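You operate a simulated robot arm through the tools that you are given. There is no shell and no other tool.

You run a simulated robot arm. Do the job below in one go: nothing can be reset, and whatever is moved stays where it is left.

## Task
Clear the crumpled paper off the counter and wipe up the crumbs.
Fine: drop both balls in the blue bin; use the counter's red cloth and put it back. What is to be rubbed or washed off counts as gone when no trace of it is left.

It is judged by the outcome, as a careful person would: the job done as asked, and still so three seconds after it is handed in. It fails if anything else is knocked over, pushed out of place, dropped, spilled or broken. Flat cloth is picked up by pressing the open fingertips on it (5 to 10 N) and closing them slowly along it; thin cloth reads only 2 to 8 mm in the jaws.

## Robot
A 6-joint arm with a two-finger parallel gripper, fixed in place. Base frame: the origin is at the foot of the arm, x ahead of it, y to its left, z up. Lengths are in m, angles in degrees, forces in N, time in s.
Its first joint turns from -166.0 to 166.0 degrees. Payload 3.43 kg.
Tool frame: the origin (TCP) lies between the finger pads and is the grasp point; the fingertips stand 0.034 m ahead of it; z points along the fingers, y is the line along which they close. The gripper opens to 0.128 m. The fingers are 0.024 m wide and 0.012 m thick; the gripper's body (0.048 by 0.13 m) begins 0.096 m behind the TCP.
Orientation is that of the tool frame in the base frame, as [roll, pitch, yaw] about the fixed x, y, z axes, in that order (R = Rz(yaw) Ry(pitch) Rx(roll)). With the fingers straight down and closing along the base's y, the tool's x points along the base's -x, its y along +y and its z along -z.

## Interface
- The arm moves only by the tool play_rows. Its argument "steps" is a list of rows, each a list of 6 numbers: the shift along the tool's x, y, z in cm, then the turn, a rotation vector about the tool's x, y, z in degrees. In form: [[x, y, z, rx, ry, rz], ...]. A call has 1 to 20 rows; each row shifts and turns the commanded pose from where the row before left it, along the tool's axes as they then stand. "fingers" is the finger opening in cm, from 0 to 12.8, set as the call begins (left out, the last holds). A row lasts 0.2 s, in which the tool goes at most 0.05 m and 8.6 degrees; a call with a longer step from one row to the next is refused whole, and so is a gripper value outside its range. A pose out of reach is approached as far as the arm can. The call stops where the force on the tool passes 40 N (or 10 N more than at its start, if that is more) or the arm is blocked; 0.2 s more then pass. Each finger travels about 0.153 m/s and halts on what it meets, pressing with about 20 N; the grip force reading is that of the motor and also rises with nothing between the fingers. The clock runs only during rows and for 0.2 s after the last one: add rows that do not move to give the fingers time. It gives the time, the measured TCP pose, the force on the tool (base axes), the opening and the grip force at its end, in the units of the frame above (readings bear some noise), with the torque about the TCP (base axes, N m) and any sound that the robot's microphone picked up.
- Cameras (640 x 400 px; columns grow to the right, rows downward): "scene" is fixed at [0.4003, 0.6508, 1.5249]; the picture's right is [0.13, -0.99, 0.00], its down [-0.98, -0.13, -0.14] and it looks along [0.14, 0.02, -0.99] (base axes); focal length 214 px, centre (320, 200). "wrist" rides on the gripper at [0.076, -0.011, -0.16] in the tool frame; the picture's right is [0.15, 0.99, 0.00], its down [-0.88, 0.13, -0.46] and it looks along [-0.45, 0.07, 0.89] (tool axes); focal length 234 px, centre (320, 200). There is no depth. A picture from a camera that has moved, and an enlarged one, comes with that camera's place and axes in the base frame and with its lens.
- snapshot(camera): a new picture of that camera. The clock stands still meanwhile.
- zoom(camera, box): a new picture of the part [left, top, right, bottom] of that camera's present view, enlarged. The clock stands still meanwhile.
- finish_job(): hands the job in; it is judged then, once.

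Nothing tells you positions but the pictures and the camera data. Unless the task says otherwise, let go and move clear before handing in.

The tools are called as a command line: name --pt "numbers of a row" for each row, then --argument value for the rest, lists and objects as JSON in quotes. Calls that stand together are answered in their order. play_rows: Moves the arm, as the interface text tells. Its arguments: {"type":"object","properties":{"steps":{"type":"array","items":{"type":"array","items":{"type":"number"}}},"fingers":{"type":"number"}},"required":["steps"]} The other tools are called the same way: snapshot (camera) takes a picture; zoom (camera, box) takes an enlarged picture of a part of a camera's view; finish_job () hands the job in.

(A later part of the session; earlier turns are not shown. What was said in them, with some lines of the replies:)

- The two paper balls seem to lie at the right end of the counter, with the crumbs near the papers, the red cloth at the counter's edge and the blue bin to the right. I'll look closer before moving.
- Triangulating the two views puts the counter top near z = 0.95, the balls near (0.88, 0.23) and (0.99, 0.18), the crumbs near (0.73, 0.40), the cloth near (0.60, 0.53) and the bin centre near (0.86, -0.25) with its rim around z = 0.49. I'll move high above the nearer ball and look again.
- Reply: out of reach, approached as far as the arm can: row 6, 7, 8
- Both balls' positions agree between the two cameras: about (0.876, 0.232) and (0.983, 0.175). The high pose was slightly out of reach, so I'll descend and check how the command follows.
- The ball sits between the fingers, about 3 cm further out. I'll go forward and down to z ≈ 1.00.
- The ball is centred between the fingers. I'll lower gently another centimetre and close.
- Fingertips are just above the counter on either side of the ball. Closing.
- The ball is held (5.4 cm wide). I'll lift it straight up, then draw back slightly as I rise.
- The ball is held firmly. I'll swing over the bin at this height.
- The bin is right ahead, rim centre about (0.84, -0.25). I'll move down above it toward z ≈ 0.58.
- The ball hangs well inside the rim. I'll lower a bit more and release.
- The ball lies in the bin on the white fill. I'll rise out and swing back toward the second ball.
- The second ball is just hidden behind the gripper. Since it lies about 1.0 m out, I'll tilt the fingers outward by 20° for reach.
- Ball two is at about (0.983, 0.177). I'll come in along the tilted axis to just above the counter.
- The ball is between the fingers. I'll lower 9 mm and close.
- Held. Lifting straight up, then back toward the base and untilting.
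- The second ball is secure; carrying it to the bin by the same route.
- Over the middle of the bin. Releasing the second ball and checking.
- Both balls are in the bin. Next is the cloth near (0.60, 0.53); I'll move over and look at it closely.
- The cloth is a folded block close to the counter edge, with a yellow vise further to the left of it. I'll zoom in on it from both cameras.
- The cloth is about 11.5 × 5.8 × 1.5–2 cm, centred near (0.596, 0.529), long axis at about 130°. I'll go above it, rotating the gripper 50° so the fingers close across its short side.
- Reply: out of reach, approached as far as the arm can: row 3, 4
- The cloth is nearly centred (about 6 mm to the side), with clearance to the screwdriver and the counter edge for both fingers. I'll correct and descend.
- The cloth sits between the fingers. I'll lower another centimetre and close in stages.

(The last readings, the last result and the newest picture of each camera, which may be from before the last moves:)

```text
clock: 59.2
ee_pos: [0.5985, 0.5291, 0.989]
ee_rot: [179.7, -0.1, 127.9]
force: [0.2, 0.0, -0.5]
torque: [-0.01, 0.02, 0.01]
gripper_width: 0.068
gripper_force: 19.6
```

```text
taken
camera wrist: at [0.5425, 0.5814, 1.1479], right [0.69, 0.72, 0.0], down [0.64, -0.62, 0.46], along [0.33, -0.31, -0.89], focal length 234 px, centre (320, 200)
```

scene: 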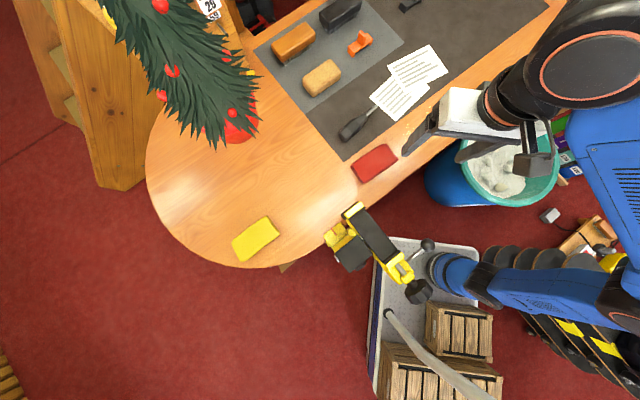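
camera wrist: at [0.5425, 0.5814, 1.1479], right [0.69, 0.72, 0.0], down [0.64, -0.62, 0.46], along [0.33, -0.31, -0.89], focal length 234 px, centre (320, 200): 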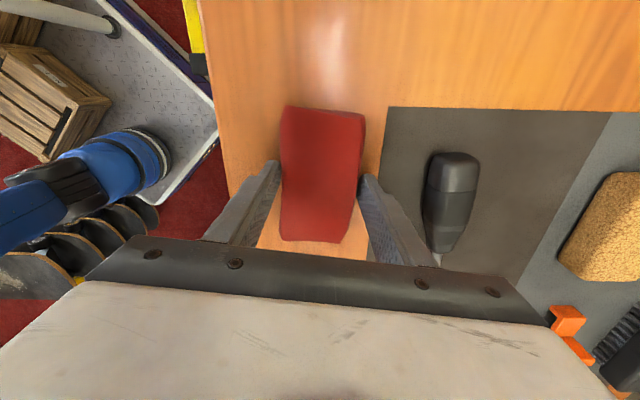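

The cloth is gripped firmly across its width (6.8 cm, original pose TCP ≈ (0.5985, 0.529), yaw 128°). I'll lift it 3 cm and carry it over the crumbs.

play_rows --pt "0 0 -0.5 0 0 0" --pt "0 0 -1.0 0 0 0" --pt "0 0 -1.5 0 0 0" --pt "-1.35 0.15 0 0 0 0" --pt "-1.35 0.15 0 0 0 0" --pt "-1.35 0.15 0 0 0 0" --pt "-1.35 0.15 0 0 0 0" --pt "-1.35 0.15 0 0 0 0" --pt "-1.35 0.15 0 0 0 0" --pt "-1.35 0.15 0 0 0 0" --pt "-1.35 0.15 0 0 0 0" --pt "-1.35 0.15 0 0 0 0" --pt "-1.35 0.15 0 0 0 0" --pt "-1.35 0.15 0 0 0 0" --pt "-1.35 0.15 0 0 0 0" --pt "0 0 0 0 0 0"

snapshot --camera "wrist"

zoom --camera "scene" --box '[340, 60, 520, 200]'

```text
clock: 62.6
ee_pos: [0.7103, 0.4132, 1.0179]
ee_rot: [179.9, -0.1, 127.9]
force: [-0.3, 0.3, -0.6]
torque: [0.01, 0.0, -0.04]
gripper_width: 0.0677
gripper_force: 20.2
```

```text
taken
camera wrist: at [0.6551, 0.4649, 1.1766], right [0.69, 0.72, 0.0], down [0.64, -0.62, 0.46], along [0.33, -0.31, -0.89], focal length 234 px, centre (320, 200)
```

wrist: 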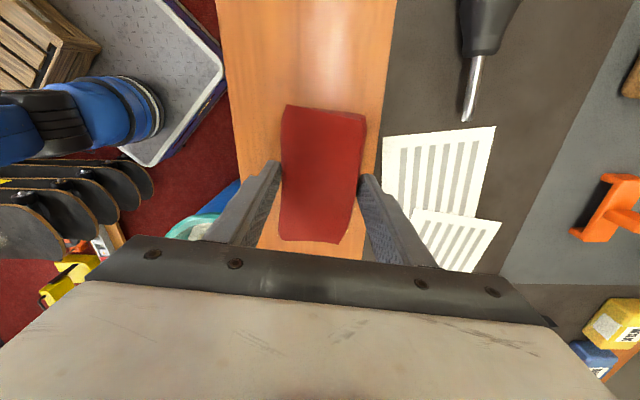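

```text
2.86 times, centred on (430, 130) of scene
camera zoom: at [0.4003, 0.6508, 1.5249], right [0.13, -0.99, 0.0], down [-0.98, -0.13, -0.14], along [0.14, 0.02, -0.99], focal length 613 px, centre (6, 400)
```

zoom: 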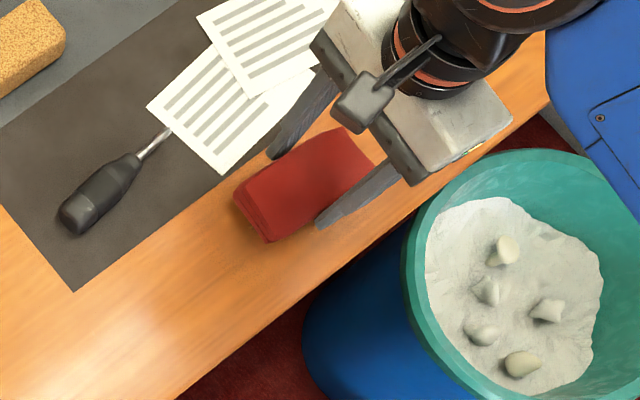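

The cloth is over the left half of the crumbs, and the paper edge is about 7 cm to the side. I'll lower it until it touches the counter with light pressure.

play_rows --pt "0 0 0.8 0 0 0" --pt "0 0 0.8 0 0 0" --pt "0 0 0.7 0 0 0" --pt "0 0 0.3 0 0 0" --pt "0 0 0.2 0 0 0" --pt "0 0 0.1 0 0 0" --pt "0 0 0 0 0 0"

play_rows --pt "0 0 0.1 0 0 0" --pt "0 0 0.1 0 0 0" --pt "0 0 0 0 0 0"

```text
clock: 64.2
ee_pos: [0.7116, 0.4114, 0.9893]
ee_rot: [180.0, -0.1, 127.9]
force: [0.5, 0.0, -0.5]
torque: [0.01, 0.0, -0.01]
gripper_width: 0.0674
gripper_force: 19.7
```

```text
clock: 65.0
ee_pos: [0.7112, 0.4107, 0.988]
ee_rot: [179.8, 0.0, 127.8]
force: [-2.6, -1.5, 15.5]
torque: [-0.15, 0.43, 0.11]
gripper_width: 0.0673
gripper_force: 20.2
```

Contact at about 15 N. I'll ease slightly and rub back and forth across this half.

play_rows --pt "0 0 -0.04 0 0 0" --pt "0 0.6 0 0 0 0" --pt "0 0.7 0 0 0 0" --pt "0 -0.8 0 0 0 0" --pt "0 -0.8 0 0 0 0" --pt "0 -0.8 0 0 0 0" --pt "0 -0.8 0 0 0 0" --pt "0 -0.8 0 0 0 0" --pt "0 -0.3 0 0 0 0" --pt "0 0.8 0 0 0 0" --pt "0 0.8 0 0 0 0" --pt "0 0.8 0 0 0 0" --pt "0 0.8 0 0 0 0" --pt "0 0.8 0 0 0 0" --pt "0 0.3 0 0 0 0" --pt "0 0 0 0 0 0"

snapshot --camera "wrist"

zoom --camera "scene" --box '[340, 60, 520, 200]'

```text
clock: 68.4
ee_pos: [0.7224, 0.419, 0.9884]
ee_rot: [179.8, 0.1, 127.8]
force: [-3.6, -2.0, 8.4]
torque: [-0.14, 0.17, 0.0]
gripper_width: 0.0671
gripper_force: 20.0
```

```text
taken
camera wrist: at [0.6657, 0.4713, 1.1475], right [0.69, 0.72, 0.0], down [0.64, -0.62, 0.46], along [0.33, -0.31, -0.89], focal length 234 px, centre (320, 200)
```

wrist: 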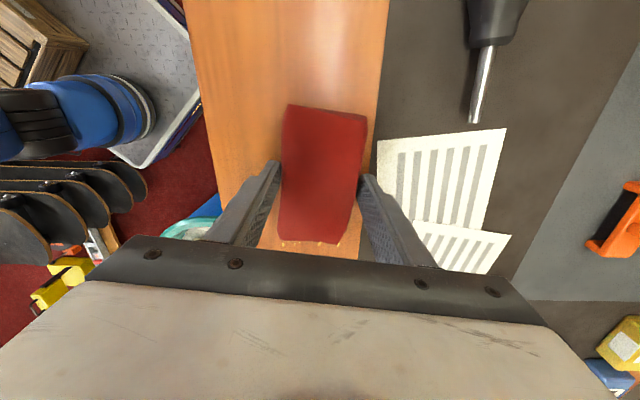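

```text
2.86 times, centred on (430, 130) of scene
camera zoom: at [0.4003, 0.6508, 1.5249], right [0.13, -0.99, 0.0], down [-0.98, -0.13, -0.14], along [0.14, 0.02, -0.99], focal length 613 px, centre (6, 400)
```

zoom: 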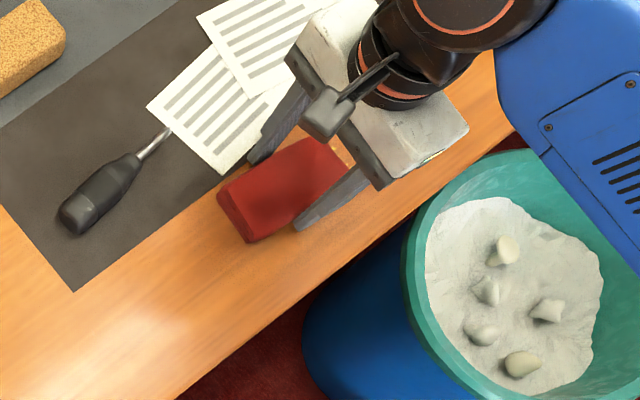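

Crumbs under the cloth's path seem gone; a few remain to the right. I'll shift right along the counter and continue rubbing.

play_rows --pt "-0.6 -0.8 0 0 0 0" --pt "-0.8 -0.4 0 0 0 0" --pt "-0.8 0 0 0 0 0" --pt "-0.8 0 0 0 0 0" --pt "-0.8 0 0 0 0 0" --pt "-0.8 0.2 0 0 0 0" --pt "0 0.8 0 0 0 0" --pt "0 0.8 0 0 0 0" --pt "0 0.5 0 0 0 0" --pt "0 -0.8 0 0 0 0" --pt "0 -0.8 0 0 0 0" --pt "0 -0.8 0 0 0 0" --pt "0 -0.8 0 0 0 0" --pt "0 -0.8 0 0 0 0" --pt "0 -0.8 0 0 0 0" --pt "0 -0.6 0 0 0 0" --pt "0 0 0 0 0 0"

zoom --camera "scene" --box '[340, 60, 520, 200]'

snapshot --camera "wrist"

```text
clock: 72.0
ee_pos: [0.7172, 0.3576, 0.9875]
ee_rot: [179.9, -0.1, 128.0]
force: [0.6, 0.6, 5.2]
torque: [0.02, 0.0, 0.04]
gripper_width: 0.067
gripper_force: 20.5
```

```text
2.86 times, centred on (430, 130) of scene
camera zoom: at [0.4003, 0.6508, 1.5249], right [0.13, -0.99, 0.0], down [-0.98, -0.13, -0.14], along [0.14, 0.02, -0.99], focal length 613 px, centre (6, 400)
```

zoom: 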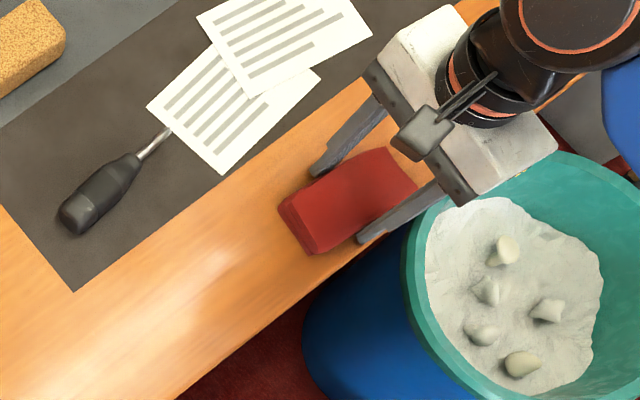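

```text
taken
camera wrist: at [0.6607, 0.4099, 1.1471], right [0.69, 0.72, 0.0], down [0.64, -0.62, 0.46], along [0.33, -0.31, -0.89], focal length 234 px, centre (320, 200)
```

wrist: 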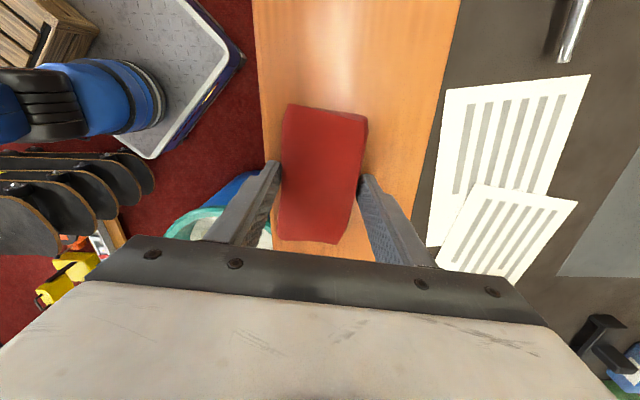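

The visible counter looks clean. One more stroke across, then I'll lift and check what was covered.

play_rows --pt "0 0.8 0 0 0 0" --pt "0 0.8 0 0 0 0" --pt "0 0.8 0 0 0 0" --pt "0 0.8 0 0 0 0" --pt "0 0.8 0 0 0 0" --pt "0 0.8 0 0 0 0" --pt "0 0.3 0 0 0 0" --pt "0.8 -0.4 0 0 0 0" --pt "0.8 -0.8 0 0 0 0" --pt "0.8 -0.8 0 0 0 0" --pt "0.8 0 0 0 0 0" --pt "0.8 0 0 0 0 0" --pt "0 0 -0.5 0 0 0" --pt "0 0 -1.0 0 0 0" --pt "0 0 -1.5 0 0 0" --pt "2.0 0 -1.0 0 0 0" --pt "3.0 0 -1.0 0 0 0" --pt "3.0 0 0 0 0 0" --pt "3.0 0 0 0 0 0" --pt "0 0 0 0 0 0"

zoom --camera "scene" --box '[340, 60, 520, 200]'

snapshot --camera "wrist"

```text
clock: 76.2
ee_pos: [0.6492, 0.4947, 1.0397]
ee_rot: [179.9, 0.1, 127.9]
force: [0.3, 0.1, 0.6]
torque: [-0.01, 0.01, -0.02]
gripper_width: 0.0671
gripper_force: 20.2
```

```text
2.86 times, centred on (430, 130) of scene
camera zoom: at [0.4003, 0.6508, 1.5249], right [0.13, -0.99, 0.0], down [-0.98, -0.13, -0.14], along [0.14, 0.02, -0.99], focal length 613 px, centre (6, 400)
```

zoom: 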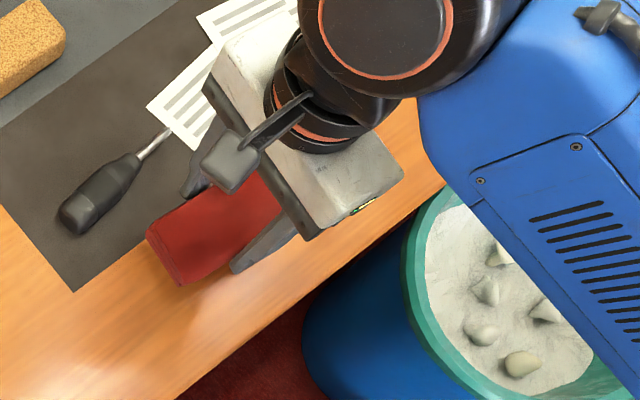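

```text
taken
camera wrist: at [0.5942, 0.5465, 1.1985], right [0.69, 0.72, 0.0], down [0.64, -0.62, 0.46], along [0.33, -0.31, -0.89], focal length 234 px, centre (320, 200)
```

wrist: 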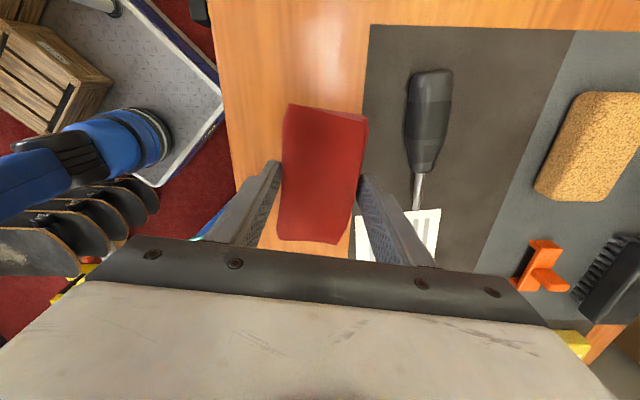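

The gripper hides the wiped area, so I'll move right with the cloth to get a clear view before putting it back.

play_rows --pt "-1.5 -1.0 0 0 0 0" --pt "-2.9 -1.73 0 0 0 0" --pt "-2.9 -1.73 0 0 0 0" --pt "-2.9 -1.73 0 0 0 0" --pt "-2.9 -1.73 0 0 0 0" --pt "-2.9 -1.73 0 0 0 0" --pt "-2.9 -1.73 0 0 0 0" --pt "-2.9 -1.73 0 0 0 0" --pt "-2.9 -1.73 0 0 0 0" --pt "-2.9 -1.73 0 0 0 0" --pt "-2.9 -1.73 0 0 0 0" --pt "-2.9 -1.73 0 0 0 0" --pt "-1.5 -1.0 0 0 0 0" --pt "0 0 0 0 0 0"

zoom --camera "scene" --box '[340, 60, 520, 200]'

zoom --camera "scene" --box '[390, 85, 480, 155]'

```text
clock: 79.2
ee_pos: [0.699, 0.0902, 1.0366]
ee_rot: [179.8, -0.1, 127.9]
force: [0.0, -0.5, -0.7]
torque: [-0.02, 0.01, -0.01]
gripper_width: 0.0671
gripper_force: 19.7
```

```text
2.86 times, centred on (430, 130) of scene
camera zoom: at [0.4003, 0.6508, 1.5249], right [0.13, -0.99, 0.0], down [-0.98, -0.13, -0.14], along [0.14, 0.02, -0.99], focal length 613 px, centre (6, 400)
```

zoom: 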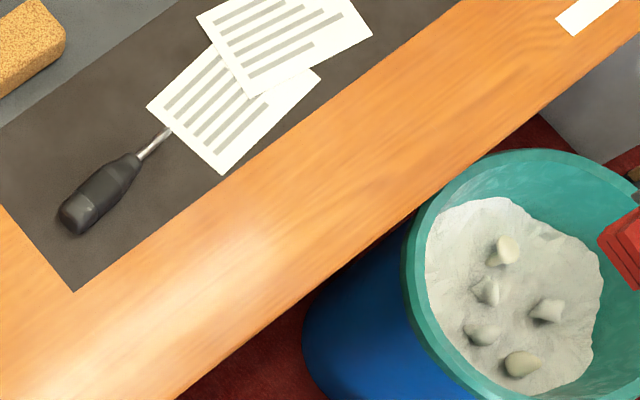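

```text
5.71 times, centred on (435, 120) of scene
camera zoom: at [0.4003, 0.6508, 1.5249], right [0.13, -0.99, 0.0], down [-0.98, -0.13, -0.14], along [0.14, 0.02, -0.99], focal length 1226 px, centre (-337, 657)
```

zoom: 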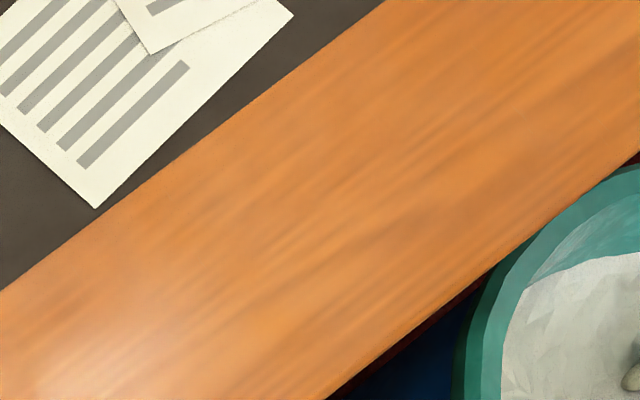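

The crumbs are completely gone and nothing else has moved. Now I'll carry the cloth back to where it lay.

play_rows --pt "1.5 0.7 0 0 0 0" --pt "2.9 1.36 0 0 0 0" --pt "2.9 1.36 0 0 0 0" --pt "2.9 1.36 0 0 0 0" --pt "2.9 1.36 0 0 0 0" --pt "2.9 1.36 0 0 0 0" --pt "2.9 1.36 0 0 0 0" --pt "2.9 1.36 0 0 0 0" --pt "2.9 1.36 0 0 0 0" --pt "2.9 1.36 0 0 0 0" --pt "2.9 1.36 0 0 0 0" --pt "2.9 1.36 0 0 0 0" --pt "2.9 1.36 0 0 0 0" --pt "2.9 1.36 0 0 0 0" --pt "1.57 0.73 0 0 0 0" --pt "0 0 0 0 0 0" --pt "0 0 0 0 0 0"

snapshot --camera "wrist"

```text
clock: 82.8
ee_pos: [0.5979, 0.5322, 1.0392]
ee_rot: [179.8, -0.2, 128.0]
force: [0.5, -0.4, -1.0]
torque: [0.01, 0.0, 0.01]
gripper_width: 0.0671
gripper_force: 19.9
```

```text
taken
camera wrist: at [0.5416, 0.5841, 1.1989], right [0.69, 0.72, 0.0], down [0.64, -0.62, 0.46], along [0.33, -0.31, -0.89], focal length 234 px, centre (320, 200)
```

wrist: 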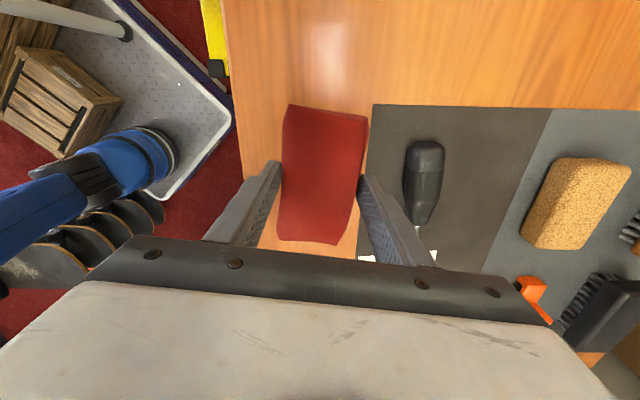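

Nearly exactly back over its place (2–3 mm off). Correcting and lowering to the counter.

play_rows --pt "-0.14 -0.07 1.0 0 0 0" --pt "-0.14 -0.07 1.0 0 0 0" --pt "0 0 1.0 0 0 0" --pt "0 0 0.8 0 0 0" --pt "0 0 0.6 0 0 0" --pt "0 0 0.4 0 0 0" --pt "0 0 0.2 0 0 0" --pt "0 0 0.05 0 0 0" --pt "0 0 0 0 0 0"

```text
clock: 84.8
ee_pos: [0.598, 0.5268, 0.9885]
ee_rot: [179.8, -0.2, 127.9]
force: [1.2, 1.6, 8.0]
torque: [-0.1, 0.17, -0.01]
gripper_width: 0.0668
gripper_force: 19.7
```

The cloth rests on the counter. Opening the fingers and rising straight up.

play_rows --pt "0 0 0 0 0 0" --pt "0 0 0 0 0 0" --pt "0 0 0 0 0 0" --fingers 9

play_rows --pt "0 0 -0.4 0 0 0" --pt "0 0 -0.8 0 0 0" --pt "0 0 -1.2 0 0 0" --pt "0 0 -1.5 0 0 0" --pt "0 0 -1.5 0 0 0" --pt "0 0 -1.5 0 0 0" --pt "0 0 -1.5 0 0 0" --pt "0 0 0 0 0 0"

snapshot --camera "wrist"

```text
clock: 85.6
ee_pos: [0.598, 0.5268, 0.9876]
ee_rot: [179.9, -0.1, 127.9]
force: [-0.2, -0.4, -0.3]
torque: [0.0, -0.01, 0.04]
gripper_width: 0.0899
gripper_force: 0.0
```

```text
clock: 87.4
ee_pos: [0.597, 0.5273, 1.0718]
ee_rot: [179.9, 0.0, 127.9]
force: [-0.2, 0.3, 0.9]
torque: [-0.05, 0.03, -0.01]
gripper_width: 0.0903
gripper_force: 0.1
```

```text
taken
camera wrist: at [0.5407, 0.5801, 1.2317], right [0.69, 0.72, 0.0], down [0.64, -0.62, 0.46], along [0.33, -0.31, -0.89], focal length 234 px, centre (320, 200)
```

wrist: 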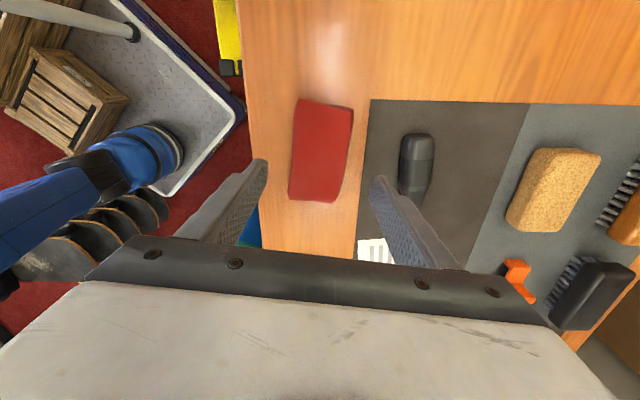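

Cloth released in place. I'll swing the empty arm clear to the right and compare with the starting picture.

play_rows --pt "-1.5 -1.0 0 0 0 0" --pt "-2.9 -1.9 0 0 0 0" --pt "-2.9 -1.9 0 0 0 0" --pt "-2.9 -1.9 0 0 0 0" --pt "-2.9 -1.9 0 0 0 0" --pt "-2.9 -1.9 0 0 0 0" --pt "-2.9 -1.9 0 0 0 0" --pt "-2.9 -1.9 0 0 0 0" --pt "-2.9 -1.9 0 0 0 0" --pt "-2.9 -1.9 0 0 0 0" --pt "-2.9 -1.9 0 0 0 0" --pt "-2.9 -1.9 0 0 0 0" --pt "-2.9 -1.9 0 0 0 0" --pt "-2.9 -1.9 0 0 0 0" --pt "-1.5 -1.0 0 0 0 0" --pt "0 0 0 0 0 0"

snapshot --camera "scene"

zoom --camera "scene" --box '[330, 20, 570, 200]'

```text
clock: 90.8
ee_pos: [0.6385, 0.0403, 1.071]
ee_rot: [179.8, -0.1, 127.8]
force: [-0.2, -0.1, -0.8]
torque: [-0.04, -0.01, -0.01]
gripper_width: 0.0903
gripper_force: 0.0
```

```text
taken
```

scene: 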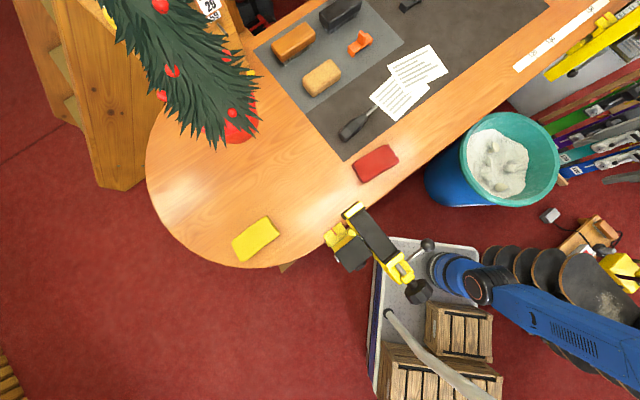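

```text
2.22 times, centred on (450, 110) of scene
camera zoom: at [0.4003, 0.6508, 1.5249], right [0.13, -0.99, 0.0], down [-0.98, -0.13, -0.14], along [0.14, 0.02, -0.99], focal length 477 px, centre (31, 400)
```

zoom: 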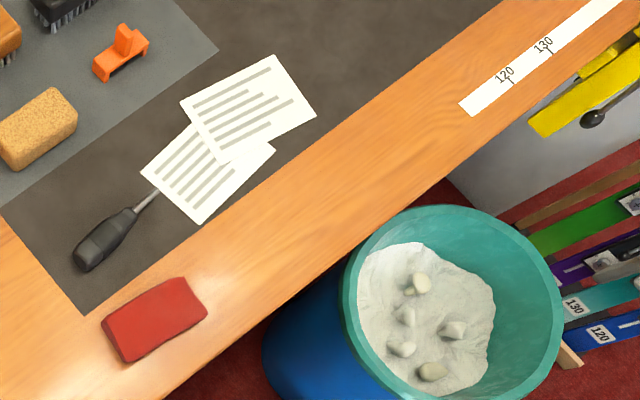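

Both balls are in the bin and the crumbs are gone without a trace. The cloth is back within a few millimetres of its place, everything else is undisturbed, and the arm is clear, so I'm handing in.

finish_job

```text
The job is handed in.
```

The counter is clear: both paper balls are in the blue bin, and the last close-up of the counter shows no crumbs left.

I wiped with the red cloth and set it back within about 4 mm of where it lay. The papers, screwdriver and other tools on the counter look unmoved in the final pictures. The gripper is empty and clear of the counter, and the job is handed in.
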